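You operate a simulated robot arm through the tools that you are given. There is no shell and no other tool. Be economical: measure what you need, move in short steps, check, and stop when the job is done.

You are at the controls of a simulated two-armed robot. One attempt, no reset.

Task
Pick up the spring labelled "50 N/mm" from the top of the steel bench with one hand, pass it to the other hand and put it on the roof of the wire cage. Set down upright: spring.

The check looks at the end state, three seconds after you hand in, the way a careful person would. Anything else that was tipped, shoved, dropped, spilled or broken makes it a failure.

Robot
Two 7-joint arms with two-finger parallel grippers on one trunk, on a base that drives. Base frame: it is fixed to the floor where the robot stands at the start and does not move with it; the origin is under the middle of the robot, x ahead of it, y to its left, z up. Units: m, degrees, N and s.
The left shoulder is at the start at [0.07, 0.13, 1.212], the right one opposite. With the tool pointing down near the work surface each hand reaches from about 0.2 to 0.52 m from the robot's upright axis, wherever it stands, measured 20 degrees to its own side. Places, roughly: roof of the wire cage [0.9, 1.1, 1.1]. Payload 1.57 kg a hand.
Tool frame (each hand has its own): the origin (TCP) lies between the finger pads and is the grasp point; the fingertips stand 0.03 m ahead of it; z points along the fingers, y is the line along which they close. Largest opening 0.08 m; finger width 0.017, thickness 0.012; the body of the gripper, 0.04 by 0.082 m, starts 0.08 m behind the TCP.
Orientation is that of the tool frame in the base frame, as a unit quaternion [w, x, y, z]. With the fingers straight down and closing along the base's y, the tool's x points along the base's -x, its y along +y and its z along -z.

Tools
- The arms move only by the tool send_rows. It takes "left_motion", "right_motion" or both (then of equal length, played together; a hand with none holds still); each is a list of rows, each a list of 6 numbers: the shift along the tool's x, y, z in m, then the turn, a rotation vector about the tool's x, y, z in rad. In form: [[dx, dy, dz, rx, ry, rz], ...]. A call has 1 to 20 rows; each row shifts and turns the commanded pose from where the row before left it, along the tool's axes as they then stand. "left_grip" and "right_grip" are, for a hand that has rows, the gripper command, from -1 (fully open) to 1 (shut), values between in proportion, set as the call begins (left out, the last holds). Rows are played at 5 a second. More than 0.05 m and 8.6 degrees between two rows, or a gripper value outside its range, and nothing of the call is played. A pose out of reach is approached as far as the arm can. The call stops where the force on the tool passes 40 N (or 10 N more than at its start, if that is more) or the arm is blocked; 0.2 s more then pass. Each finger travels about 0.108 m/s and halts on what it meets, pressing with about 32 N; the grip force reading is that of the motor and also rises with nothing between the fingers. The clock runs only during rows and for 0.2 s after the last one: add rows that do not move to give the fingers time. It gives the time, the measured TCP pose, the force on the tool (base axes), the opening and the grip force at its end, in the units of the frame above (readings bear some noise), with the torque about the TCP (base axes, N m) and any sound that the robot's microphone picked up.
- Cameras (640 x 400 px; columns grow to the right, rows downward): "scene" is now at [0.1209, -0.0352, 1.4351]; the picture's right is [-0.49, -0.87, 0.00], its down [-0.60, 0.34, -0.72] and it looks along [0.63, -0.36, -0.69] (base axes); focal length 260 px, centre (320, 200). "left" rides on the left gripper at [0.072, 0.007, -0.122] in its tool frame; the picture's right is [-0.09, 1.00, 0.00], its down [-0.84, -0.08, -0.54] and it looks along [-0.54, -0.05, 0.84] (tool axes); focal length 238 px, centre (320, 200). "right" rides on the right gripper at [0.072, -0.006, -0.122] in its tool frame; the picture's right is [0.09, 1.00, 0.00], its down [-0.84, 0.08, -0.54] and it looks along [-0.54, 0.05, 0.84] (tool axes); focal length 238 px, centre (320, 200).
- get_image(camera): a new picture of that camera. No time passes.
- slide_trunk(by): slides the trunk up (or, below 0, down) by that many m; the arms and the scene camera ride with it, the base frame stays. It gives what a move gives, with no picture.
- drive_base(legs): drives the robot by 1 to 6 legs, each [ahead, left, turn to the left] in m, m and degrees, along the robot's own axes; the way and the turn of a leg run together, so that a leg with both is an arc; at most 1.5 m and 180 degrees a leg. The arms and the cameras ride along, it lands a little off, and it stops where it bumps. It gives what a move gives.
- aim_head(pan, tilt): turns the head with the scene camera to pan (to the left, within 86 degrees either way) and tilt (down, from -29 to 69), counted from straight ahead of the robot. It gives what a move gives.
- point_at(camera, pixels): for up to 12 pixels [column, row] of the newest picture of that camera ("zoom" is the newest enlarged one), the place [x, y, z] in the base frame of the surface seen there, good to about 0.003 m, but the place of the scene camera against the robot may be out by one fixed shift of up to 0.012 m in any direction. No time passes.
- inspect(camera, box): a new picture of the part [left, top, right, bottom] of that camera's present view, enlarged. No time passes.
- hand_in(): hands the job in; it is judged then, once.

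Keep the steps short. Do not move on a guess: measure, check each grasp and each placing, and mend mistakes. In all there are 80 turns and 78 pictures (those below and enlarged ones count). Leave the grippers open and the arms clear of the work at the hand-in unless told otherwise, and finish with a single line.

The tools are called after ">>>" as name(argument=value, ...) on one line, values as JSON. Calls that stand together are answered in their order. send_rows: Moves the arms, as the interface text tells. Its arguments: {"type":"object","properties":{"left_motion":{"type":"array","items":{"type":"array","items":{"type":"number"}}},"left_grip":{"type":"number"},"right_motion":{"type":"array","items":{"type":"array","items":{"type":"number"}}},"right_grip":{"type":"number"}},"required":[]} The other tools are called the same way: slide_trunk (by) slides the trunk up or down; drive_base (legs) drives the base; aim_head (pan, tilt) turns the head that bears the scene camera; get_image (camera) takes a picture; point_at (camera, pixels) gives the place of the surface under pixels of a picture; inspect (camera, box) takes an enlarged picture of a part of a camera's view; hand_in () hands the job in.

At the start:

```text
time_s: 0.0
left_position: [0.3255, -0.0497, 1.2054]
left_orientation: [0.0, 0.0, 1.0, 0.0]
left_ft_force: [-0.7, 0.4, -1.1]
left_moment: [-0.03, 0.0, -0.02]
left_grip_width: 0.0801
left_finger_force: 0.1
right_position: [0.2428, -0.3361, 1.137]
right_orientation: [0.001, -0.001, 1.0, 0.0]
right_ft_force: [0.0, -0.1, 0.3]
right_moment: [-0.03, 0.01, -0.01]
right_grip_width: 0.0798
right_finger_force: 0.1
trunk travel left (down, up): [-0.85, 0.09]
robot x, y, heading: [0.0019, 0.001, -0.2]
head pan, tilt: [-29.6, 43.9]
```

scene: 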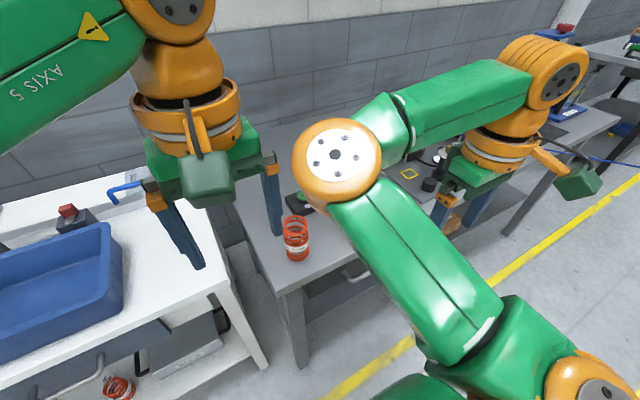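
right: 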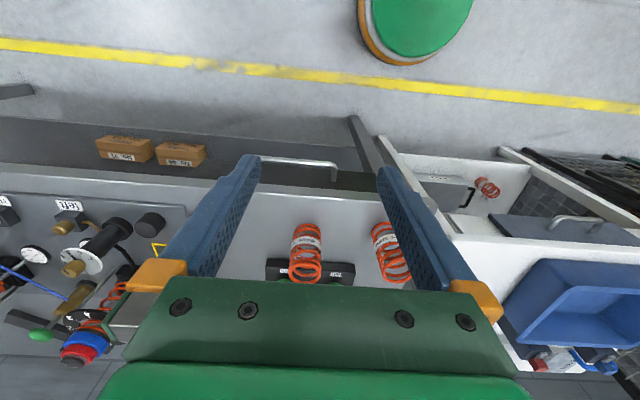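
left: 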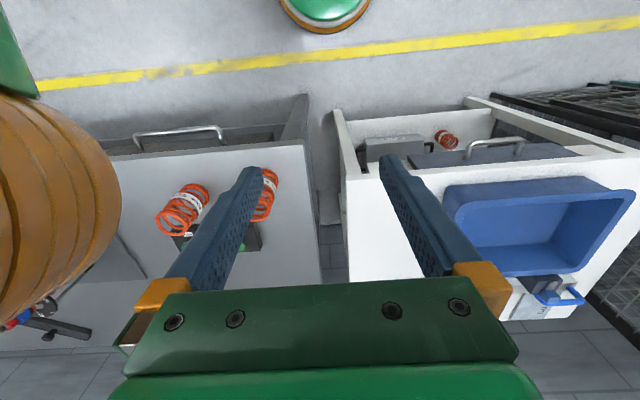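

The right camera shows two red springs on the steel bench, near (306,252) and (390,252). I'll enlarge both to read the labels.

>>> inspect(camera="right", box=[250, 200, 430, 310])

>>> inspect(camera="left", box=[140, 150, 300, 260])

>>> point_at(camera="right", pixels=[[306, 242], [306, 228], [384, 240], [382, 228], [350, 215], [340, 275], [260, 225]])

>>> point_at(camera="left", pixels=[[186, 205], [197, 190], [265, 195], [270, 175], [150, 190], [300, 200], [205, 240], [252, 238]])

```text
3.56 times, centred on (340, 255) of right
```

zoom: 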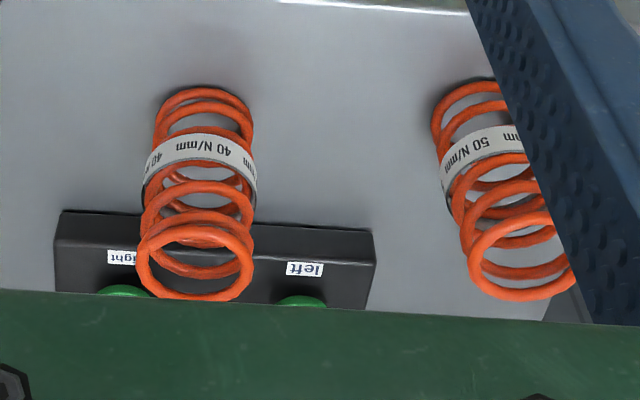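

```text
3.64 times, centred on (220, 205) of left
```

zoom: 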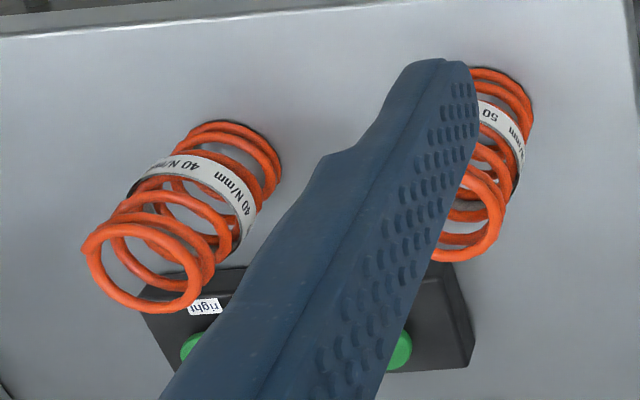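

```text
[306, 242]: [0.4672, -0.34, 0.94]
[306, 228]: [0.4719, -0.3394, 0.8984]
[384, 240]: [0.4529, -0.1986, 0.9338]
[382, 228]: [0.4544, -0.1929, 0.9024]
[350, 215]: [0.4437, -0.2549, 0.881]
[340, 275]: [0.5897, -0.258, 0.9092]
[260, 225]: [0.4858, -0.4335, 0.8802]
```

```text
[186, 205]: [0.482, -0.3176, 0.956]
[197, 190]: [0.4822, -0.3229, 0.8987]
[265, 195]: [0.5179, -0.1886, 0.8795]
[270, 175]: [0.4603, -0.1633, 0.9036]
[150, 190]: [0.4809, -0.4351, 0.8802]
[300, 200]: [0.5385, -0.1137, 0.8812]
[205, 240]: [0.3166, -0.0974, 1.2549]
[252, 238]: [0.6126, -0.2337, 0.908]
```

The target "50 N/mm" spring is the one near (0.47, -0.18) on the bench top at z≈0.88. Next I'll look at the wire cage on the left.

>>> aim_head(pan=50, tilt=25)

>>> get_image(camera="scene")

```text
time_s: 1.5
left_position: [0.3247, -0.0488, 1.2047]
left_orientation: [0.0, 0.0, 1.0, 0.0]
left_ft_force: [0.0, -0.5, -0.2]
left_moment: [0.03, 0.01, -0.02]
left_grip_width: 0.08
left_finger_force: 0.0
right_position: [0.2426, -0.3359, 1.1363]
right_orientation: [0.0, -0.001, 1.0, 0.001]
right_ft_force: [0.1, -0.2, 0.4]
right_moment: [-0.02, 0.01, -0.02]
right_grip_width: 0.0798
right_finger_force: 0.0
trunk travel left (down, up): [-0.85, 0.09]
robot x, y, heading: [0.0013, -0.0015, -0.0]
head pan, tilt: [50.0, 25.0]
```

```text
72 pictures are left
```

scene: 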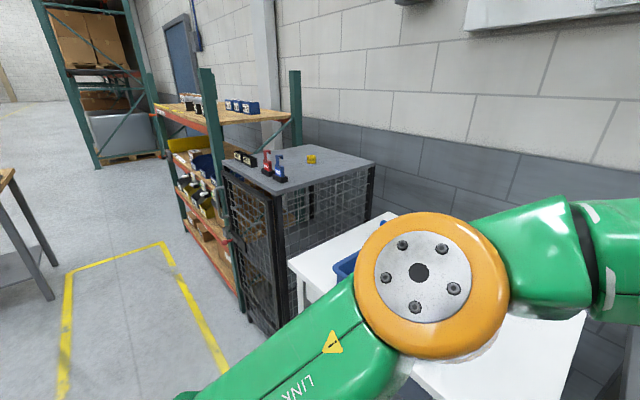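

The cage roof is at about (300,165), a solid-looking plate with several items on it. I'll enlarge it and measure.

>>> inspect(camera="scene", box=[210, 130, 390, 240])

>>> point_at(camera="scene", pixels=[[226, 162], [283, 190], [370, 162], [306, 147], [310, 160], [268, 174], [281, 180], [320, 172], [300, 175], [246, 162], [340, 165]])

```text
3.56 times, centred on (300, 185) of scene
```

zoom: 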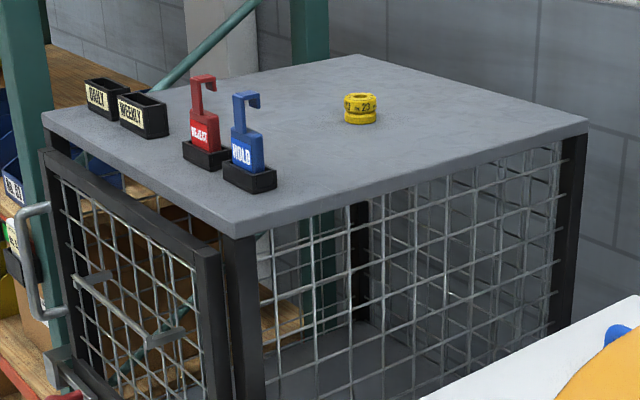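

```text
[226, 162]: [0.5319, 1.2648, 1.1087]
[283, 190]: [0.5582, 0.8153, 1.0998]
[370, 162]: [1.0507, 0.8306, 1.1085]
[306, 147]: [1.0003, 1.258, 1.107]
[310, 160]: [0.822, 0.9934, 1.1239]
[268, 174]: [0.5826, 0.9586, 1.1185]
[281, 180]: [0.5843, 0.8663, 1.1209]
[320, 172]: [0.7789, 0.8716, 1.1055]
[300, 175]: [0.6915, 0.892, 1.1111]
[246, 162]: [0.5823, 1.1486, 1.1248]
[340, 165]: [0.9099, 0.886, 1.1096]
```

The roof is at z≈1.108, spanning x 0.55–1.05 and y 0.82–1.26. There are small items along its front edge and a tape at (0.82, 0.99), and free space around (0.7, 0.95). 

The plan is for the right hand to grasp low on the spring with the tool tilted forward. The left hand then takes the upper part from above. First I'll move the left hand aside to the left and up.

>>> send_rows(left_motion=[[0, 0.04, -0.01, 0, 0, 0], [0, 0.045, -0.01, 0, 0, 0], [0, 0.045, -0.01, 0, 0, 0], [0, 0.045, -0.01, 0, 0, 0], [0, 0.045, -0.01, 0, 0, 0], [0, 0.045, 0, 0, 0, 0]])

>>> aim_head(pan=-22, tilt=45)

>>> get_image(camera="scene")

>>> get_image(camera="left")

```text
time_s: 2.9
left_position: [0.3217, 0.2159, 1.253]
left_orientation: [0.0, 0.0, 1.0, -0.001]
left_ft_force: [-0.4, 0.1, 0.4]
left_moment: [-0.01, -0.01, -0.02]
left_grip_width: 0.0799
left_finger_force: 0.1
right_position: [0.2419, -0.3341, 1.1386]
right_orientation: [0.0, -0.002, 1.0, -0.001]
right_ft_force: [0.0, 0.1, -0.4]
right_moment: [-0.01, -0.01, -0.03]
right_grip_width: 0.0799
right_finger_force: 0.1
trunk travel left (down, up): [-0.85, 0.09]
robot x, y, heading: [-0.0006, 0.0006, 0.1]
head pan, tilt: [50.0, 25.0]
```

```text
time_s: 4.4
left_position: [0.3241, 0.214, 1.2542]
left_orientation: [0.0, 0.0, 1.0, 0.0]
left_ft_force: [0.2, -1.6, -0.4]
left_moment: [-0.03, 0.01, -0.04]
left_grip_width: 0.0799
left_finger_force: 0.0
right_position: [0.2431, -0.336, 1.1374]
right_orientation: [-0.001, -0.001, 1.0, -0.001]
right_ft_force: [-0.4, -0.6, -0.3]
right_moment: [0.0, -0.02, -0.05]
right_grip_width: 0.08
right_finger_force: 0.0
trunk travel left (down, up): [-0.85, 0.09]
robot x, y, heading: [0.0028, 0.0012, -0.0]
head pan, tilt: [-22.0, 45.0]
```

```text
70 pictures are left
```

scene: 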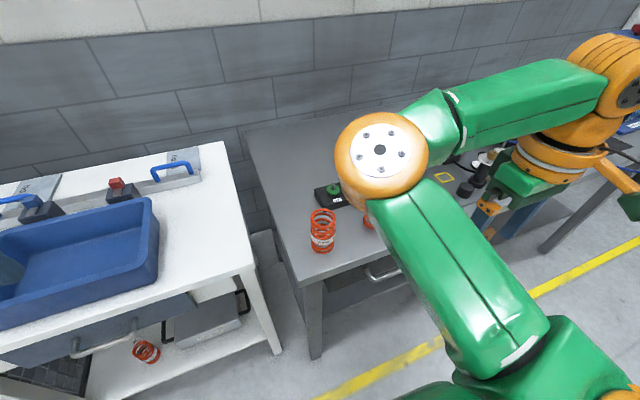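

```text
69 pictures are left
```

left: 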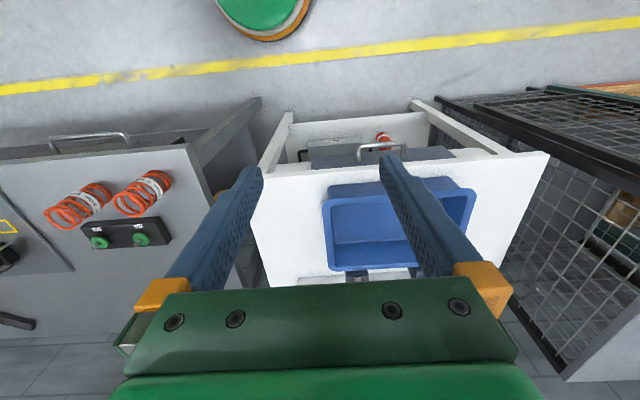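

The target spring is now clear in both views, so I'll measure its base, its top and the bench edge. I'll also measure the robot's own round foot to judge clearance.

>>> inspect(camera="scene", box=[270, 170, 390, 270])

>>> point_at(camera="zoom", pixels=[[285, 370], [230, 225], [340, 225], [285, 205], [285, 250], [265, 380], [330, 370], [400, 390], [285, 425]])

>>> inspect(camera="left", box=[30, 120, 210, 260])

>>> point_at(camera="left", pixels=[[262, 15], [262, 30], [90, 148], [150, 147], [190, 150], [144, 190], [125, 198], [160, 178], [270, 170], [415, 100], [540, 155]])

```text
4.00 times, centred on (330, 220) of scene
```

zoom: 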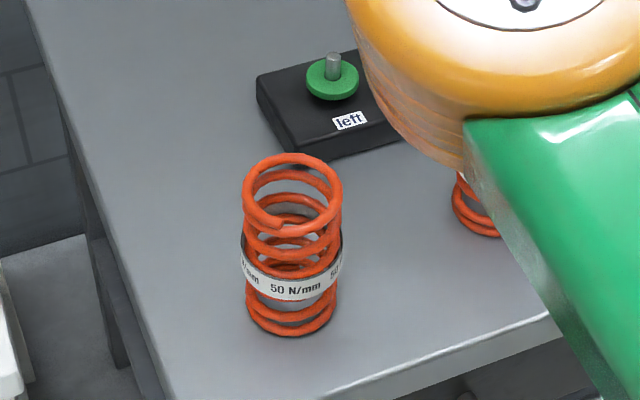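

```text
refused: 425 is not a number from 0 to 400
```

```text
2.86 times, centred on (120, 190) of left
```

zoom: 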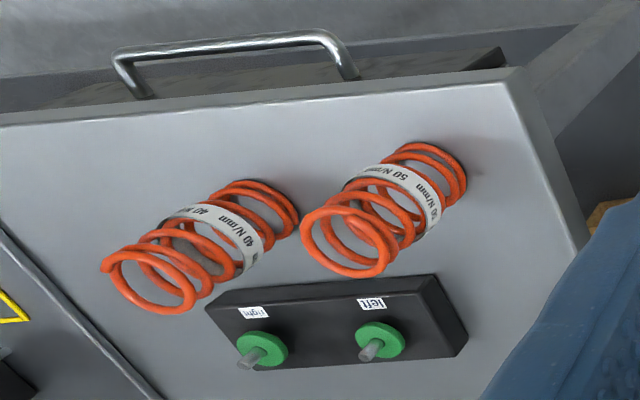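

```text
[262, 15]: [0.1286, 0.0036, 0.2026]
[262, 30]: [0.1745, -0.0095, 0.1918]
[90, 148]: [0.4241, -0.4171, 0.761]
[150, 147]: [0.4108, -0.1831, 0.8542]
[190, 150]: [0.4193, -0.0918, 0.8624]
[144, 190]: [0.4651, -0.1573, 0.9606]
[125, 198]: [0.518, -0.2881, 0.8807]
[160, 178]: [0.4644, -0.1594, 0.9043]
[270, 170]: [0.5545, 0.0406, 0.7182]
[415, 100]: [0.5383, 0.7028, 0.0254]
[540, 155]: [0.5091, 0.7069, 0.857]
```

>>> point_at(camera="zoom", pixels=[[304, 240], [340, 273], [388, 262], [375, 215], [340, 205], [400, 172], [430, 217], [395, 148], [440, 146], [464, 190], [446, 160], [480, 170]])

>>> point_at(camera="scene", pixels=[[332, 226], [313, 215], [322, 212], [342, 241], [330, 242], [320, 259], [318, 270], [342, 252]])

```text
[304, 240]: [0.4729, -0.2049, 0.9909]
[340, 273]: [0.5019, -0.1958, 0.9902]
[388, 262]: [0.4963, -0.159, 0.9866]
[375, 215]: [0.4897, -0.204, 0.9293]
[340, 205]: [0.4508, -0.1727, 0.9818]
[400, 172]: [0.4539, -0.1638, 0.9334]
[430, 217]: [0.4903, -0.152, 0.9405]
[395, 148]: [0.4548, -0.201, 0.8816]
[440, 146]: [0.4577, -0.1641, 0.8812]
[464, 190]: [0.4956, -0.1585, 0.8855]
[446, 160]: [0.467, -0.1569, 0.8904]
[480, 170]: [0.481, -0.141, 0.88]
```

```text
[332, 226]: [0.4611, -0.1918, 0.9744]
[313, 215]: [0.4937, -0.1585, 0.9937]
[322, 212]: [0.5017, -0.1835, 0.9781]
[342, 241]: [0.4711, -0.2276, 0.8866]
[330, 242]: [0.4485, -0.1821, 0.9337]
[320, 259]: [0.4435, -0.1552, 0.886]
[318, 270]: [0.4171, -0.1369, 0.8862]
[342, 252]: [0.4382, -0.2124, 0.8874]
```

The spring is centred at about (0.476, -0.179), roughly 0.052 wide, and stands from z 0.88 to 0.99. I'll back the base up 0.12 m for elbow room, then tilt the right tool 60° forward above the bench front.

>>> drive_base(legs=[[-0.12, 0, 0]])

>>> send_rows(right_motion=[[0, 0.02, 0, 0, -0.1496, 0], [0, 0.02, 0, 0, -0.1496, 0], [0, 0.02, 0, 0, -0.1496, 0], [0, 0.02, 0, 0, -0.1496, 0], [0, 0.02, 0, 0, -0.1496, 0], [0, 0.02, 0, 0, -0.1496, 0], [0, 0.02, 0, 0, -0.1496, 0], [0, 0, 0, 0, 0, 0]], right_grip=-1)

>>> get_image(camera="right")

```text
time_s: 5.6
left_position: [0.2077, 0.2146, 1.2512]
left_orientation: [-0.001, 0.0, 1.0, 0.0]
left_ft_force: [0.5, 0.4, -0.3]
left_moment: [-0.01, 0.01, 0.0]
left_grip_width: 0.0798
left_finger_force: 0.0
right_position: [0.1271, -0.3353, 1.1366]
right_orientation: [-0.002, 0.001, 1.0, -0.001]
right_ft_force: [-0.8, 0.0, 0.5]
right_moment: [0.02, 0.02, 0.02]
right_grip_width: 0.0799
right_finger_force: 0.0
trunk travel left (down, up): [-0.85, 0.09]
robot x, y, heading: [-0.1218, 0.0001, 0.4]
head pan, tilt: [-22.0, 45.0]
```

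```text
time_s: 7.4
left_position: [0.2027, 0.2135, 1.2531]
left_orientation: [0.0, 0.0, 1.0, 0.001]
left_ft_force: [0.5, 0.1, 0.3]
left_moment: [0.01, 0.0, -0.04]
left_grip_width: 0.0801
left_finger_force: 0.0
right_position: [0.1661, -0.2864, 1.2415]
right_orientation: [0.5, -0.001, 0.866, 0.0]
right_ft_force: [-0.5, 0.3, -0.6]
right_moment: [0.01, 0.0, -0.02]
right_grip_width: 0.08
right_finger_force: 0.0
right hand out of reach, approached as far as the arm can: row 3, 4, 5, 6, 7
trunk travel left (down, up): [-0.85, 0.09]
robot x, y, heading: [-0.1195, -0.0002, 0.1]
head pan, tilt: [-22.0, 45.0]
```

```text
66 pictures are left
```

right: 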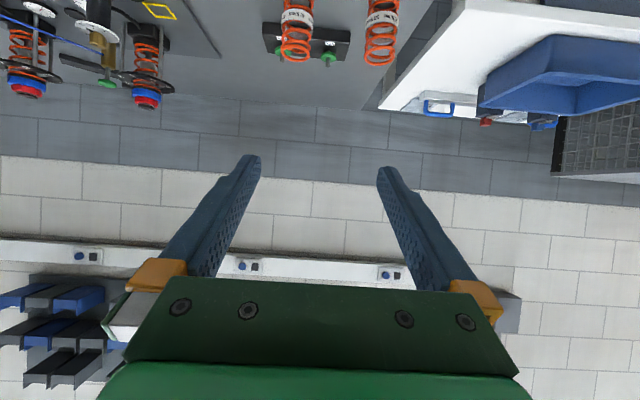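

The tool is tilted 60°, but the spot was too close to the body. I'll move forward 0.15 m, clear above the bench, and ease the tilt to about 50°.

>>> send_rows(right_motion=[[-0.025, 0, 0.0433, 0, 0, 0], [-0.025, 0, 0.0433, 0, 0, 0], [-0.025, 0, 0.0433, 0, 0, 0], [0, 0, 0, 0, 0.0873, 0], [0, 0, 0, 0, 0.0873, 0], [0, 0, 0, 0, 0, 0]])

```text
time_s: 8.8
left_position: [0.2028, 0.2141, 1.253]
left_orientation: [0.0, 0.0, 1.0, 0.001]
left_ft_force: [-0.1, -0.5, -0.8]
left_moment: [0.02, 0.01, -0.02]
left_grip_width: 0.0799
left_finger_force: 0.0
right_position: [0.3161, -0.3022, 1.2455]
right_orientation: [0.422, 0.0, 0.907, -0.001]
right_ft_force: [-0.3, 0.8, -0.4]
right_moment: [-0.02, -0.01, 0.01]
right_grip_width: 0.0802
right_finger_force: 0.0
right hand out of reach, approached as far as the arm can: row 1, 2
trunk travel left (down, up): [-0.85, 0.09]
robot x, y, heading: [-0.1211, 0.0004, -0.2]
head pan, tilt: [-22.0, 45.0]
```

Tilt is 50° now. I'll shift toward the spring line at y≈-0.18 and come down halfway, then look.

>>> send_rows(right_motion=[[0.0191, 0.0246, 0.0223, 0, 0, 0], [0.0191, 0.0246, 0.0223, 0, 0, 0], [0.0191, 0.0246, 0.0223, 0, 0, 0], [0.0191, 0.0246, 0.0223, 0, 0, 0], [0.0191, 0.0246, 0.0223, 0, 0, 0], [0, 0, 0, 0, 0, 0]])

>>> get_image(camera="right")

>>> get_image(camera="scene")

```text
time_s: 10.2
left_position: [0.2032, 0.2119, 1.2532]
left_orientation: [0.0, 0.0, 1.0, 0.0]
left_ft_force: [0.0, 0.7, -0.3]
left_moment: [0.0, 0.02, 0.0]
left_grip_width: 0.08
left_finger_force: 0.1
right_position: [0.3517, -0.1926, 1.1025]
right_orientation: [0.427, 0.002, 0.904, -0.006]
right_ft_force: [0.8, 0.6, 0.8]
right_moment: [0.02, -0.03, 0.0]
right_grip_width: 0.0801
right_finger_force: 0.0
right hand out of reach, approached as far as the arm can: row 2
trunk travel left (down, up): [-0.85, 0.09]
robot x, y, heading: [-0.1203, 0.0015, 0.0]
head pan, tilt: [-22.0, 45.0]
```

```text
65 pictures are left
```

right: 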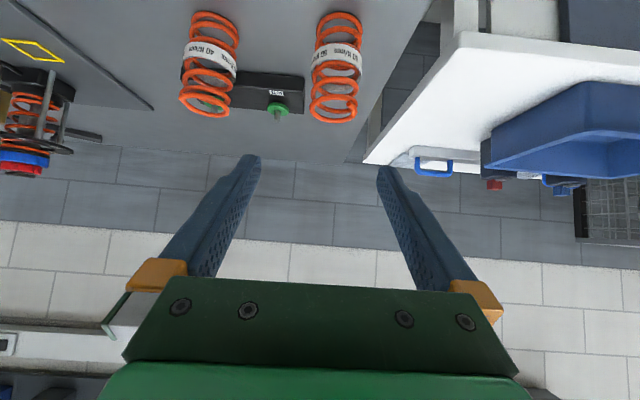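

```text
64 pictures are left
```

scene: 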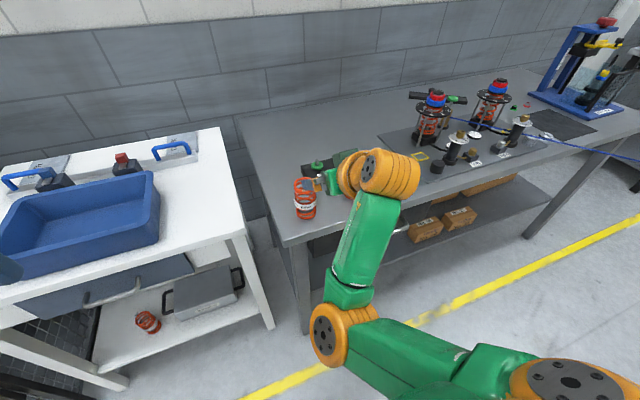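

Both springs show clearly at (338,65) and (208,65). I'll measure the target again from this hand camera.

>>> point_at(camera="right", pixels=[[313, 100], [357, 100], [334, 121], [336, 97], [318, 25], [362, 25], [338, 13], [337, 55], [313, 65], [361, 65], [345, 8]])

```text
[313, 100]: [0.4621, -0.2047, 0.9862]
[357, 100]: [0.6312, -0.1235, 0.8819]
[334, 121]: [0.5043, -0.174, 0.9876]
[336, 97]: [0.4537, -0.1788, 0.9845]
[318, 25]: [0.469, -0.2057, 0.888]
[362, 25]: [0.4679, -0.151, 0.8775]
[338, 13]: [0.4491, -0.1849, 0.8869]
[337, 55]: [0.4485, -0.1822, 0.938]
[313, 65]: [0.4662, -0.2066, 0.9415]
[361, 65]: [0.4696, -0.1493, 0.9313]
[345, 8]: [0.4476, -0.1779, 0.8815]
```

The spring axis is confirmed at (0.4765, -0.178). I'll move to a standoff about 0.11 m behind it along the tool axis.

>>> send_rows(right_motion=[[0.0215, 0.0049, 0.034, 0, 0, 0], [0.0215, 0.0049, 0.034, 0, 0, 0], [0.0215, 0.0049, 0.034, 0, 0, 0], [0, 0, 0, 0, 0, 0]])

>>> get_image(camera="right")

>>> get_image(camera="scene")

```text
time_s: 11.2
left_position: [0.2017, 0.2144, 1.2529]
left_orientation: [0.0, 0.0, 1.0, -0.001]
left_ft_force: [0.0, -0.6, 0.1]
left_moment: [-0.01, -0.02, 0.0]
left_grip_width: 0.0799
left_finger_force: 0.0
right_position: [0.3767, -0.2122, 1.0399]
right_orientation: [0.419, 0.009, 0.907, -0.037]
right_ft_force: [0.5, 0.3, 0.0]
right_moment: [0.01, 0.0, -0.03]
right_grip_width: 0.08
right_finger_force: 0.0
right hand out of reach, approached as far as the arm can: row 2, 3
trunk travel left (down, up): [-0.85, 0.09]
robot x, y, heading: [-0.1184, -0.0007, 0.3]
head pan, tilt: [-22.0, 45.0]
```

```text
63 pictures are left
```

right: 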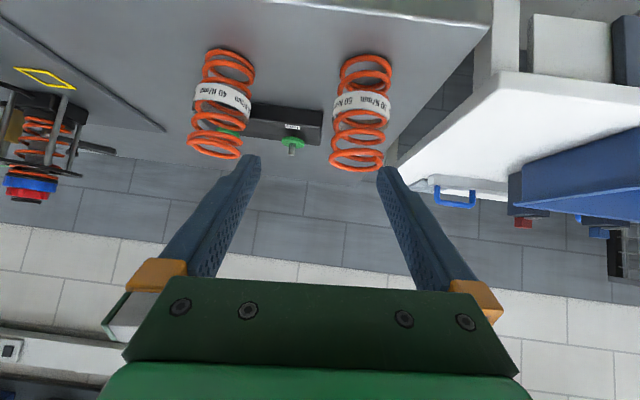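

```text
62 pictures are left
```

scene: 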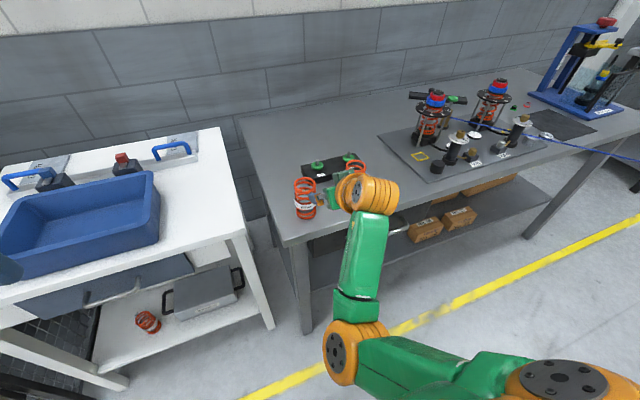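

The arm hits a limit here although it isn't stretched. I'll measure where its elbow and wrist are to choose a better stance.

>>> point_at(camera="scene", pixels=[[570, 372], [460, 360], [335, 350], [362, 335], [358, 260], [372, 195], [350, 190], [335, 200]])

```text
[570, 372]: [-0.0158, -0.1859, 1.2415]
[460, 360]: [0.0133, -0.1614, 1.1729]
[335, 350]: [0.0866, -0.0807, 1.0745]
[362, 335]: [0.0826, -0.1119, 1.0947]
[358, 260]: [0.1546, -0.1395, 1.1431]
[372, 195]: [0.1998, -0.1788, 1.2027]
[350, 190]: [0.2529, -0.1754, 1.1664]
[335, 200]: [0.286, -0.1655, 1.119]
```

The elbow sits low with the forearm running upward, so the wrist is over-bent. Raising the trunk 0.085 m lets the arm hang straighter; the hand just rises clear with it. Then I'll correct the small yaw and go back toward the standoff.

>>> slide_trunk(by=0.085)

>>> send_rows(right_motion=[[0.01, 0.005, 0.02, 0, 0, 0], [0.02, 0.005, 0.03, 0, 0, 0], [0.02, 0.005, 0.03, 0, 0, 0], [0, 0, 0, 0, 0, 0]])

```text
time_s: 12.4
left_position: [0.2026, 0.214, 1.3385]
left_orientation: [0.0, 0.0, 1.0, 0.0]
left_ft_force: [-0.5, -0.1, -0.4]
left_moment: [-0.01, 0.03, -0.02]
left_grip_width: 0.0796
left_finger_force: 0.1
right_position: [0.3756, -0.2146, 1.1206]
right_orientation: [0.416, 0.007, 0.908, -0.037]
right_ft_force: [-0.3, 0.2, -0.4]
right_moment: [0.0, 0.01, 0.03]
right_grip_width: 0.0798
right_finger_force: 0.1
trunk travel left (down, up): [-0.935, 0.005]
robot x, y, heading: [-0.119, 0.0026, -0.0]
head pan, tilt: [-22.0, 45.0]
```

```text
time_s: 13.6
left_position: [0.2029, 0.2133, 1.339]
left_orientation: [0.0, 0.0, 1.0, 0.001]
left_ft_force: [0.5, -0.2, 0.3]
left_moment: [0.0, 0.03, -0.01]
left_grip_width: 0.0798
left_finger_force: 0.1
right_position: [0.3926, -0.2318, 1.0722]
right_orientation: [0.402, 0.016, 0.913, -0.063]
right_ft_force: [0.1, -0.1, -0.8]
right_moment: [-0.01, -0.01, -0.01]
right_grip_width: 0.0802
right_finger_force: 0.1
right hand out of reach, approached as far as the arm can: row 2, 3
trunk travel left (down, up): [-0.935, 0.005]
robot x, y, heading: [-0.1188, 0.0015, 0.1]
head pan, tilt: [-22.0, 45.0]
stopped in row 4 (right hand): the arm was blocked; the commanded pose is now the measured one
```

It's still limited. The 50° tilt worked earlier with the hand at about shoulder height and further out to the right. So I'll raise the hand back to that relative pose, then bring the whole robot low and to the left so that pose lands on the spring. First, lift away and straighten the tool.

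>>> send_rows(right_motion=[[-0.0213, -0.01, -0.0322, -0.0183, -0.0061, 0.0034], [-0.0213, -0.01, -0.0322, -0.0183, -0.0061, 0.0034], [-0.0213, -0.01, -0.0322, -0.0183, -0.0061, 0.0034], [-0.0213, -0.01, -0.0322, -0.0183, -0.0061, 0.0034], [-0.0213, -0.01, -0.0322, -0.0183, -0.0061, 0.0034], [-0.0213, -0.01, -0.0322, -0.0183, -0.0061, 0.0034], [-0.0213, -0.01, -0.0322, -0.0183, -0.0061, 0.0034], [0, 0, 0, 0, 0, 0]])

```text
time_s: 15.4
left_position: [0.2019, 0.2142, 1.3397]
left_orientation: [0.0, 0.0, 1.0, 0.0]
left_ft_force: [0.4, 1.5, -0.1]
left_moment: [-0.04, 0.0, 0.02]
left_grip_width: 0.0797
left_finger_force: 0.1
right_position: [0.3223, -0.2822, 1.3326]
right_orientation: [0.421, -0.003, 0.907, 0.007]
right_ft_force: [-0.1, 0.3, 0.6]
right_moment: [0.0, -0.02, -0.01]
right_grip_width: 0.0799
right_finger_force: 0.1
trunk travel left (down, up): [-0.935, 0.005]
robot x, y, heading: [-0.1157, 0.0018, -0.1]
head pan, tilt: [-22.0, 45.0]
```

Back in the good pose: tilt 50°, TCP (0.322, -0.282, 1.333). I'll drive 0.07 m ahead and 0.105 m left, then lower the trunk part way and check.

>>> drive_base(legs=[[0, 0.105, 0], [0.065, 0, 0]])

>>> slide_trunk(by=-0.25)

>>> get_image(camera="right")

>>> get_image(camera="scene")

```text
time_s: 17.2
left_position: [0.2568, 0.3163, 1.3421]
left_orientation: [0.005, 0.001, 1.0, 0.001]
left_ft_force: [-1.4, -0.7, 0.4]
left_moment: [0.01, -0.08, 0.01]
left_grip_width: 0.08
left_finger_force: 0.0
right_position: [0.3758, -0.1791, 1.3368]
right_orientation: [0.425, -0.001, 0.905, 0.006]
right_ft_force: [-1.0, 0.3, 0.1]
right_moment: [0.0, -0.03, 0.0]
right_grip_width: 0.0801
right_finger_force: 0.0
trunk travel left (down, up): [-0.935, 0.005]
robot x, y, heading: [-0.052, 0.1028, -0.2]
head pan, tilt: [-22.0, 45.0]
```

```text
time_s: 19.8
left_position: [0.2683, 0.319, 1.0889]
left_orientation: [-0.001, 0.001, 1.0, -0.001]
left_ft_force: [0.5, 0.3, 0.1]
left_moment: [0.02, -0.01, 0.0]
left_grip_width: 0.0801
left_finger_force: 0.0
right_position: [0.3857, -0.1754, 1.082]
right_orientation: [0.42, -0.002, 0.907, 0.005]
right_ft_force: [0.3, -0.2, 0.3]
right_moment: [-0.01, 0.02, -0.02]
right_grip_width: 0.0799
right_finger_force: 0.1
trunk travel left (down, up): [-0.685, 0.255]
robot x, y, heading: [-0.0569, 0.1071, -0.3]
head pan, tilt: [-22.0, 45.0]
```

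```text
61 pictures are left
```

right: 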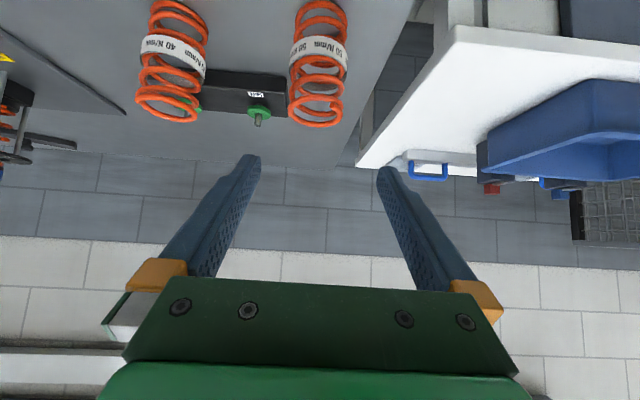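

```text
60 pictures are left
```

scene: 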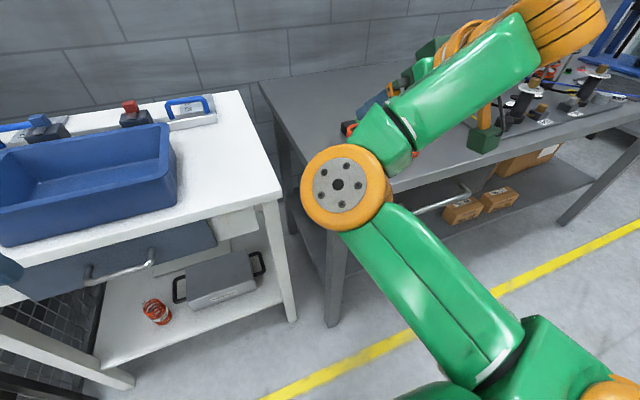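

The alignment looks right. Before descending further, I'll check the height of the elbow and forearm against the bench edge.

>>> point_at(camera="scene", pixels=[[338, 185], [320, 220], [390, 150], [470, 90], [540, 30], [480, 140], [300, 200], [390, 190]])

>>> point_at(camera="right", pixels=[[292, 100], [341, 100], [316, 125], [318, 98], [297, 20], [345, 20], [318, 45], [350, 15]])

```text
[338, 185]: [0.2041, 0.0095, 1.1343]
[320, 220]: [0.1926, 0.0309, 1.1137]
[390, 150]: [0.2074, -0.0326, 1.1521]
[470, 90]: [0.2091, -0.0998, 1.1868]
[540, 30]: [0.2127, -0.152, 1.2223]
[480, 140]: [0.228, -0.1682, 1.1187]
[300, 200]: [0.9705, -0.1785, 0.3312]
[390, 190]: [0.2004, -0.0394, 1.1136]
```

```text
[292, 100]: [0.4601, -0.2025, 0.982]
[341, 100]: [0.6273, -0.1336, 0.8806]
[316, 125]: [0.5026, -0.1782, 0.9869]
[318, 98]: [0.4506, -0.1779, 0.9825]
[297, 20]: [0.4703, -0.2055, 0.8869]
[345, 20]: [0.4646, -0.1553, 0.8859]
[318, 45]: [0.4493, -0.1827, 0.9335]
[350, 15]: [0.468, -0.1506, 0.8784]
```

The elbow is at x≈0.2, well in front of the bench edge. I'll slide down 0.096 m more to the standoff and check.

>>> slide_trunk(by=-0.096)

>>> get_image(camera="right")

```text
time_s: 21.1
left_position: [0.2679, 0.3178, 0.9914]
left_orientation: [0.001, 0.001, 1.0, 0.001]
left_ft_force: [-0.4, 0.9, 0.0]
left_moment: [0.04, -0.01, 0.01]
left_grip_width: 0.0798
left_finger_force: 0.0
right_position: [0.386, -0.178, 0.9863]
right_orientation: [0.421, -0.002, 0.907, 0.005]
right_ft_force: [0.3, 0.2, 0.0]
right_moment: [0.01, 0.01, 0.0]
right_grip_width: 0.0798
right_finger_force: 0.0
trunk travel left (down, up): [-0.589, 0.351]
robot x, y, heading: [-0.0539, 0.1056, -0.0]
head pan, tilt: [-22.0, 45.0]
```

```text
59 pictures are left
```

right: 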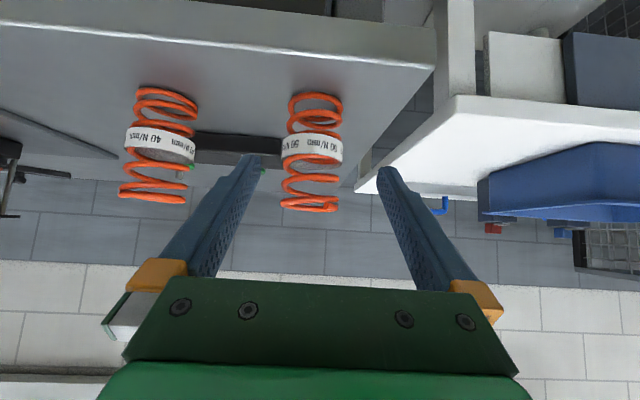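

The spring is centred between the fingers. I'll advance 0.08 m along the tool axis in small steps, then look.

>>> send_rows(right_motion=[[-0.001, 0, 0.02, 0, 0, 0], [-0.001, 0, 0.02, 0, 0, 0], [-0.001, 0, 0.02, 0, 0, 0], [-0.001, 0, 0.02, 0, 0, 0], [0, 0, 0, 0, 0, 0]])

>>> get_image(camera="right")

```text
time_s: 22.3
left_position: [0.268, 0.3183, 0.992]
left_orientation: [0.0, 0.001, 1.0, 0.001]
left_ft_force: [0.2, 0.7, -0.4]
left_moment: [0.0, 0.01, -0.01]
left_grip_width: 0.0801
left_finger_force: 0.0
right_position: [0.4488, -0.1739, 0.9378]
right_orientation: [0.422, -0.002, 0.907, 0.006]
right_ft_force: [0.0, -0.3, 0.3]
right_moment: [0.03, 0.01, 0.04]
right_grip_width: 0.08
right_finger_force: 0.0
trunk travel left (down, up): [-0.589, 0.351]
robot x, y, heading: [-0.0543, 0.1052, -0.1]
head pan, tilt: [-22.0, 45.0]
```

```text
58 pictures are left
```

right: 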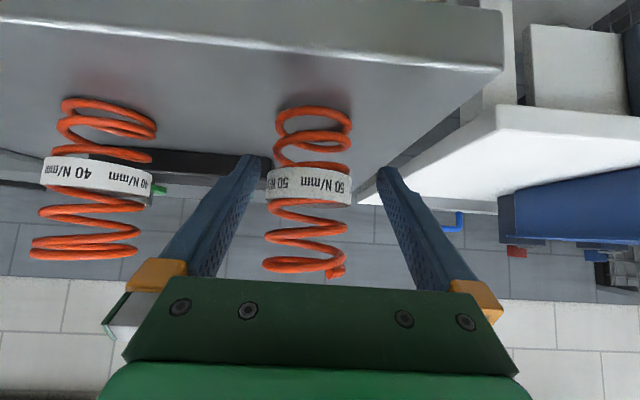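

Good clearance. I'll finish the last 0.035 m with a 4 mm correction to the right.

>>> send_rows(right_motion=[[0, -0.002, 0.012, 0, 0, 0], [0, -0.002, 0.012, 0, 0, 0], [-0.0007, 0, 0.0117, 0, 0, 0], [0, 0, 0, 0, 0, 0]])

>>> get_image(camera="right")

```text
time_s: 23.3
left_position: [0.2686, 0.3188, 0.9929]
left_orientation: [0.0, 0.0, 1.0, 0.0]
left_ft_force: [-1.5, -0.3, -1.0]
left_moment: [-0.03, 0.0, 0.01]
left_grip_width: 0.0799
left_finger_force: 0.0
right_position: [0.4781, -0.1796, 0.9155]
right_orientation: [0.421, -0.001, 0.907, 0.006]
right_ft_force: [0.1, 0.3, -0.7]
right_moment: [-0.02, 0.0, -0.02]
right_grip_width: 0.08
right_finger_force: 0.1
trunk travel left (down, up): [-0.589, 0.351]
robot x, y, heading: [-0.0583, 0.1051, 0.0]
head pan, tilt: [-22.0, 45.0]
```

```text
57 pictures are left
```

right: 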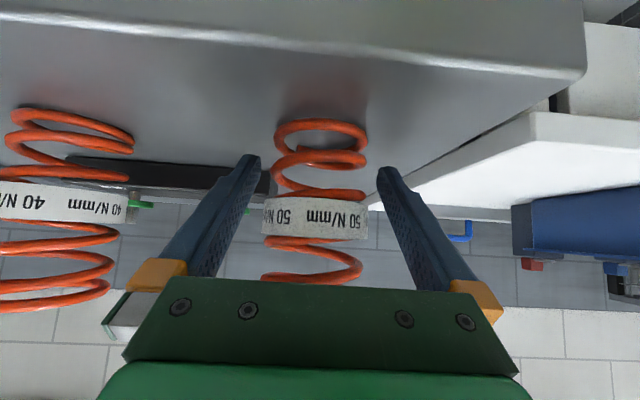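

TCP is at (0.478, -0.180, 0.9155), on the spring's axis. I'll close the right gripper now.

>>> send_rows(right_motion=[[0, 0, 0, 0, 0, 0], [0, 0, 0, 0, 0, 0], [0, 0, 0, 0, 0, 0], [0, 0, 0, 0, 0, 0]], right_grip=1)

>>> get_image(camera="right")

```text
time_s: 24.3
left_position: [0.2677, 0.3179, 0.9923]
left_orientation: [0.001, 0.0, 1.0, 0.001]
left_ft_force: [-0.4, 0.0, 1.1]
left_moment: [0.03, 0.01, 0.01]
left_grip_width: 0.0799
left_finger_force: 0.1
right_position: [0.4786, -0.1788, 0.9155]
right_orientation: [0.421, -0.002, 0.907, 0.006]
right_ft_force: [-0.2, -1.5, 0.8]
right_moment: [-0.16, 0.03, -0.01]
right_grip_width: 0.0597
right_finger_force: 32.2
trunk travel left (down, up): [-0.589, 0.351]
robot x, y, heading: [-0.0503, 0.1074, 0.1]
head pan, tilt: [-22.0, 45.0]
```

```text
56 pictures are left
```

right: 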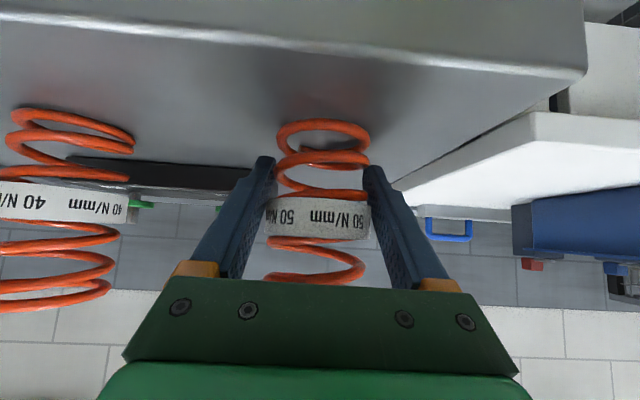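

It's gripped at width 0.060 with 32 N. I'll lift straight up with the trunk by 0.1 m and check.

>>> slide_trunk(by=0.1)

>>> get_image(camera="right")

```text
time_s: 25.6
left_position: [0.2689, 0.3172, 1.0918]
left_orientation: [-0.001, 0.0, 1.0, -0.001]
left_ft_force: [0.4, 0.2, -0.2]
left_moment: [0.06, -0.03, 0.02]
left_grip_width: 0.0798
left_finger_force: 0.0
right_position: [0.479, -0.1798, 1.0153]
right_orientation: [0.42, -0.001, 0.907, 0.006]
right_ft_force: [-0.1, 0.1, -5.2]
right_moment: [0.02, 0.04, 0.01]
right_grip_width: 0.0594
right_finger_force: 32.1
trunk travel left (down, up): [-0.689, 0.251]
robot x, y, heading: [-0.057, 0.1049, -0.2]
head pan, tilt: [-22.0, 45.0]
```

```text
55 pictures are left
```

right: 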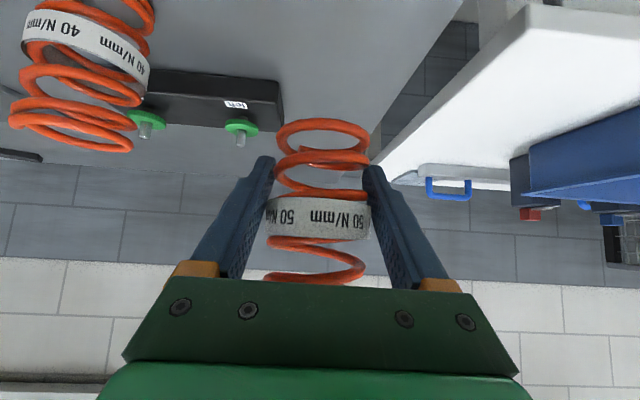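

The spring is held firmly, with about 5 N of weight. I'll back the robot 0.3 m away from the bench and raise the trunk 0.1 m for the handover in free space.

>>> drive_base(legs=[[-0.3, 0, 0]])

>>> slide_trunk(by=0.15)

```text
time_s: 27.7
left_position: [-0.0353, 0.3188, 1.0923]
left_orientation: [0.0, 0.0, 1.0, 0.0]
left_ft_force: [-0.1, -0.2, 0.2]
left_moment: [0.03, 0.01, 0.01]
left_grip_width: 0.0799
left_finger_force: 0.0
right_position: [0.1741, -0.1783, 1.0146]
right_orientation: [0.419, -0.003, 0.908, 0.007]
right_ft_force: [-0.1, -1.0, -4.3]
right_moment: [-0.01, 0.0, 0.0]
right_grip_width: 0.0596
right_finger_force: 32.2
trunk travel left (down, up): [-0.689, 0.251]
robot x, y, heading: [-0.3576, 0.1054, -0.1]
head pan, tilt: [-22.0, 45.0]
```

```text
time_s: 29.4
left_position: [-0.0362, 0.3183, 1.2425]
left_orientation: [-0.002, 0.0, 1.0, 0.0]
left_ft_force: [-1.7, -0.3, 0.6]
left_moment: [-0.01, 0.0, 0.02]
left_grip_width: 0.0804
left_finger_force: 0.0
right_position: [0.1749, -0.1796, 1.1647]
right_orientation: [0.42, -0.003, 0.908, 0.007]
right_ft_force: [-0.4, 0.1, -5.0]
right_moment: [0.01, 0.02, 0.03]
right_grip_width: 0.0592
right_finger_force: 32.3
trunk travel left (down, up): [-0.839, 0.101]
robot x, y, heading: [-0.3604, 0.1076, 0.2]
head pan, tilt: [-22.0, 45.0]
```

Now I'll bring the spring toward the middle and front while turning the right tool 40° to the left.

>>> send_rows(right_motion=[[0.0064, 0.033, -0.0247, -0.1067, 0, -0.0901], [0.0033, 0.0359, -0.021, -0.1067, 0, -0.0901], [0, 0.038, -0.017, -0.1067, 0, -0.0901], [-0.0035, 0.0395, -0.0129, -0.1067, 0, -0.0901], [-0.0071, 0.0402, -0.0086, -0.1067, 0, -0.0901], [0, 0, 0, 0, 0, 0]])

>>> aim_head(pan=0, tilt=45)

>>> get_image(camera="scene")

```text
time_s: 30.8
left_position: [-0.0361, 0.3183, 1.2422]
left_orientation: [-0.001, 0.0, 1.0, -0.001]
left_ft_force: [-0.2, 0.2, -0.4]
left_moment: [-0.01, 0.01, 0.01]
left_grip_width: 0.0799
left_finger_force: 0.0
right_position: [0.1126, -0.0822, 1.2294]
right_orientation: [0.399, -0.284, 0.861, 0.138]
right_ft_force: [-0.5, 0.1, -4.1]
right_moment: [0.02, 0.04, 0.03]
right_grip_width: 0.0593
right_finger_force: 32.0
right hand out of reach, approached as far as the arm can: row 3, 4, 5
trunk travel left (down, up): [-0.839, 0.101]
robot x, y, heading: [-0.3604, 0.103, -0.0]
head pan, tilt: [-22.0, 45.0]
```

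```text
time_s: 31.7
left_position: [-0.0353, 0.319, 1.2433]
left_orientation: [-0.001, 0.0, 1.0, -0.001]
left_ft_force: [0.1, 0.3, -0.3]
left_moment: [0.0, 0.03, -0.01]
left_grip_width: 0.0802
left_finger_force: 0.0
right_position: [0.1119, -0.0826, 1.2289]
right_orientation: [0.399, -0.284, 0.861, 0.138]
right_ft_force: [0.3, -0.1, -4.9]
right_moment: [-0.02, 0.02, 0.0]
right_grip_width: 0.0592
right_finger_force: 31.9
trunk travel left (down, up): [-0.839, 0.101]
robot x, y, heading: [-0.3585, 0.105, 0.1]
head pan, tilt: [0.0, 45.0]
```

```text
54 pictures are left
```

scene: 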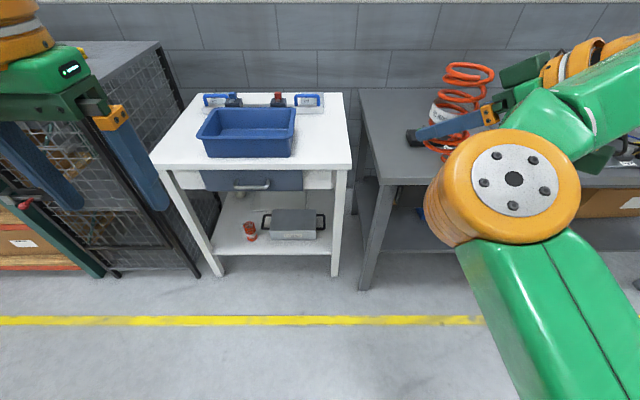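

The spring is upright at robot-relative (0.47, -0.19). I'll try moving it 0.08 m further left so the left hand can reach it.

>>> send_rows(right_motion=[[-0.0102, 0.0214, 0.0121, 0, 0, 0], [-0.0102, 0.0214, 0.0121, 0, 0, 0], [-0.0102, 0.0214, 0.0121, 0, 0, 0], [0, 0, 0, 0, 0, 0]])

```text
time_s: 32.7
left_position: [-0.0359, 0.3193, 1.2424]
left_orientation: [-0.001, 0.001, 1.0, 0.0]
left_ft_force: [-0.1, 0.4, 0.0]
left_moment: [0.0, 0.0, 0.04]
left_grip_width: 0.0796
left_finger_force: 0.1
right_position: [0.1301, -0.0657, 1.2353]
right_orientation: [0.4, -0.283, 0.861, 0.136]
right_ft_force: [-0.3, 0.4, -3.8]
right_moment: [0.02, 0.0, 0.02]
right_grip_width: 0.0593
right_finger_force: 32.0
right hand out of reach, approached as far as the arm can: row 1, 2, 3
trunk travel left (down, up): [-0.839, 0.101]
robot x, y, heading: [-0.3587, 0.1016, 0.1]
head pan, tilt: [0.0, 45.0]
```

It's limited again. Turning the tool further left about the wrist should bring the spring closer to the middle, so I'll swing it 40° more.

>>> send_rows(right_motion=[[0.0012, 0.025, -0.0014, -0.1067, 0, -0.0901], [0.0012, 0.025, -0.0014, -0.1067, 0, -0.0901], [0.0012, 0.025, -0.0014, -0.1067, 0, -0.0901], [0.0012, 0.025, -0.0014, -0.1067, 0, -0.0901], [0.0012, 0.025, -0.0014, -0.1067, 0, -0.0901], [0, 0, 0, 0, 0, 0]])

>>> get_image(camera="scene")

```text
time_s: 34.1
left_position: [-0.0371, 0.3186, 1.2431]
left_orientation: [-0.001, 0.0, 1.0, -0.001]
left_ft_force: [0.4, -0.1, 0.5]
left_moment: [0.02, 0.0, 0.02]
left_grip_width: 0.08
left_finger_force: 0.0
right_position: [0.0292, -0.0019, 1.2432]
right_orientation: [0.332, -0.561, 0.71, 0.265]
right_ft_force: [0.3, -0.3, -3.2]
right_moment: [0.04, 0.02, 0.01]
right_grip_width: 0.0577
right_finger_force: 32.1
right hand out of reach, approached as far as the arm can: row 1
trunk travel left (down, up): [-0.839, 0.101]
robot x, y, heading: [-0.3553, 0.1077, 0.2]
head pan, tilt: [0.0, 45.0]
```

```text
53 pictures are left
```

scene: 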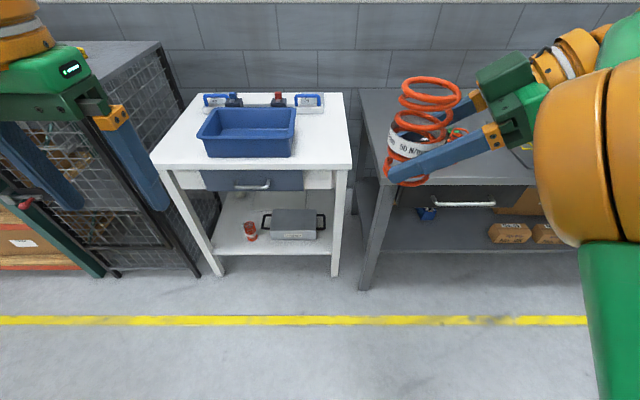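

Much better: the spring is now at robot-relative (0.39, -0.11). I'll measure how it sits in the fingers.

>>> inspect(camera="scene", box=[360, 60, 520, 200])

>>> point_at(camera="scene", pixels=[[402, 92], [459, 97], [430, 78], [430, 109], [388, 170], [405, 184], [393, 142], [410, 152], [420, 182]])

>>> get_image(camera="right")

```text
2.86 times, centred on (440, 130) of scene
```

zoom: 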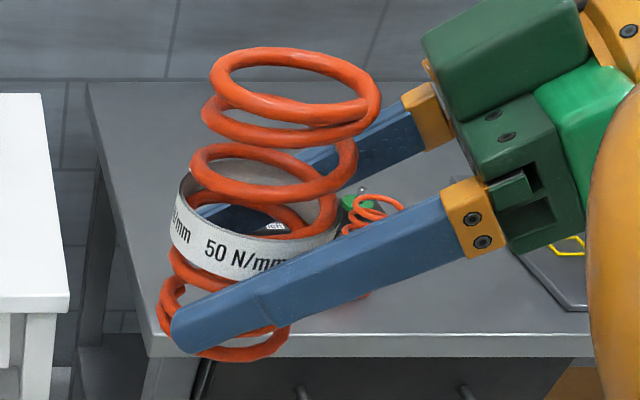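

```text
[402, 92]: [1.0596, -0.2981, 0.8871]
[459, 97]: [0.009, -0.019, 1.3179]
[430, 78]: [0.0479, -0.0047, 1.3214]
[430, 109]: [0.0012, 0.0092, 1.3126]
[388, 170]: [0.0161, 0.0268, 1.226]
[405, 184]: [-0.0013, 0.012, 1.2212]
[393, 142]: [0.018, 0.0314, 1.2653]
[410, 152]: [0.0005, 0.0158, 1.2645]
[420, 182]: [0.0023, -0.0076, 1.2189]
```

```text
51 pictures are left
```

right: 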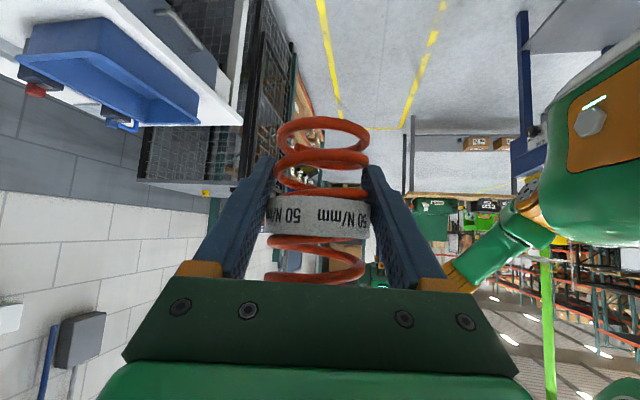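

>>> point_at(camera="scene", pixels=[[510, 75], [535, 85], [560, 70], [535, 110], [522, 130], [545, 100], [575, 45], [470, 155]])

```text
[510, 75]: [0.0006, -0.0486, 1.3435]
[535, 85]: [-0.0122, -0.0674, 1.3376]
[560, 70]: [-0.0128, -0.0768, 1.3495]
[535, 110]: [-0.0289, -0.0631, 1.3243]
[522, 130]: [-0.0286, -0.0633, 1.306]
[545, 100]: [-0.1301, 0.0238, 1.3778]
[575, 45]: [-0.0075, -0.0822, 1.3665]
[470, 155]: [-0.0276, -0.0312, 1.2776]
```

The grip is unchanged and the spring is upright. For the left hand to reach from above, the right hand must be lower, so I'll lower it 0.15 m straight down in free space.

>>> send_rows(right_motion=[[0.0229, 0, 0.0194, 0, 0, 0], [0.0229, 0, 0.0194, 0, 0, 0], [0.0229, 0, 0.0194, 0, 0, 0], [0.0229, 0, 0.0194, 0, 0, 0], [0.0229, 0, 0.0194, 0, 0, 0], [0, 0, 0, 0, 0, 0]])

```text
time_s: 35.5
left_position: [-0.0372, 0.319, 1.242]
left_orientation: [0.0, 0.001, 1.0, 0.0]
left_ft_force: [0.0, -0.3, -0.5]
left_moment: [0.01, 0.04, 0.01]
left_grip_width: 0.0801
left_finger_force: 0.1
right_position: [0.0275, -0.0038, 1.091]
right_orientation: [0.332, -0.56, 0.711, 0.265]
right_ft_force: [-0.5, -0.2, -4.1]
right_moment: [-0.04, -0.03, -0.05]
right_grip_width: 0.0575
right_finger_force: 31.9
trunk travel left (down, up): [-0.839, 0.101]
robot x, y, heading: [-0.3612, 0.1039, -0.1]
head pan, tilt: [0.0, 45.0]
```

That worked with no limit. I'll go another 0.05 m down and 0.04 m to the left.

>>> send_rows(right_motion=[[0.0191, 0, 0.0162, 0, 0, 0], [0.0191, 0, 0.0162, 0, 0, 0], [-0.0125, 0.0047, 0.0149, 0, 0, 0], [-0.0125, 0.0047, 0.0149, 0, 0, 0], [0, 0, 0, 0, 0, 0]])

>>> get_image(camera="scene")

```text
time_s: 36.7
left_position: [-0.0364, 0.3186, 1.2424]
left_orientation: [0.0, 0.0, 1.0, 0.0]
left_ft_force: [0.3, -0.1, -0.1]
left_moment: [0.01, -0.03, -0.01]
left_grip_width: 0.0799
left_finger_force: 0.0
right_position: [0.0264, 0.0372, 1.0394]
right_orientation: [0.332, -0.56, 0.711, 0.266]
right_ft_force: [0.3, -0.8, -4.5]
right_moment: [-0.01, 0.03, 0.03]
right_grip_width: 0.0574
right_finger_force: 32.6
trunk travel left (down, up): [-0.839, 0.101]
robot x, y, heading: [-0.3618, 0.1071, -0.1]
head pan, tilt: [0.0, 45.0]
```

```text
50 pictures are left
```

scene: 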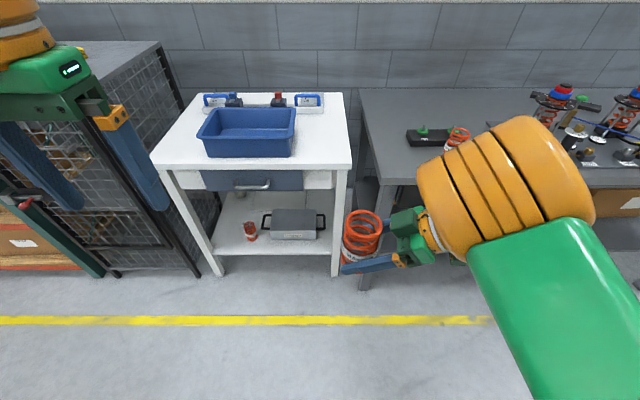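

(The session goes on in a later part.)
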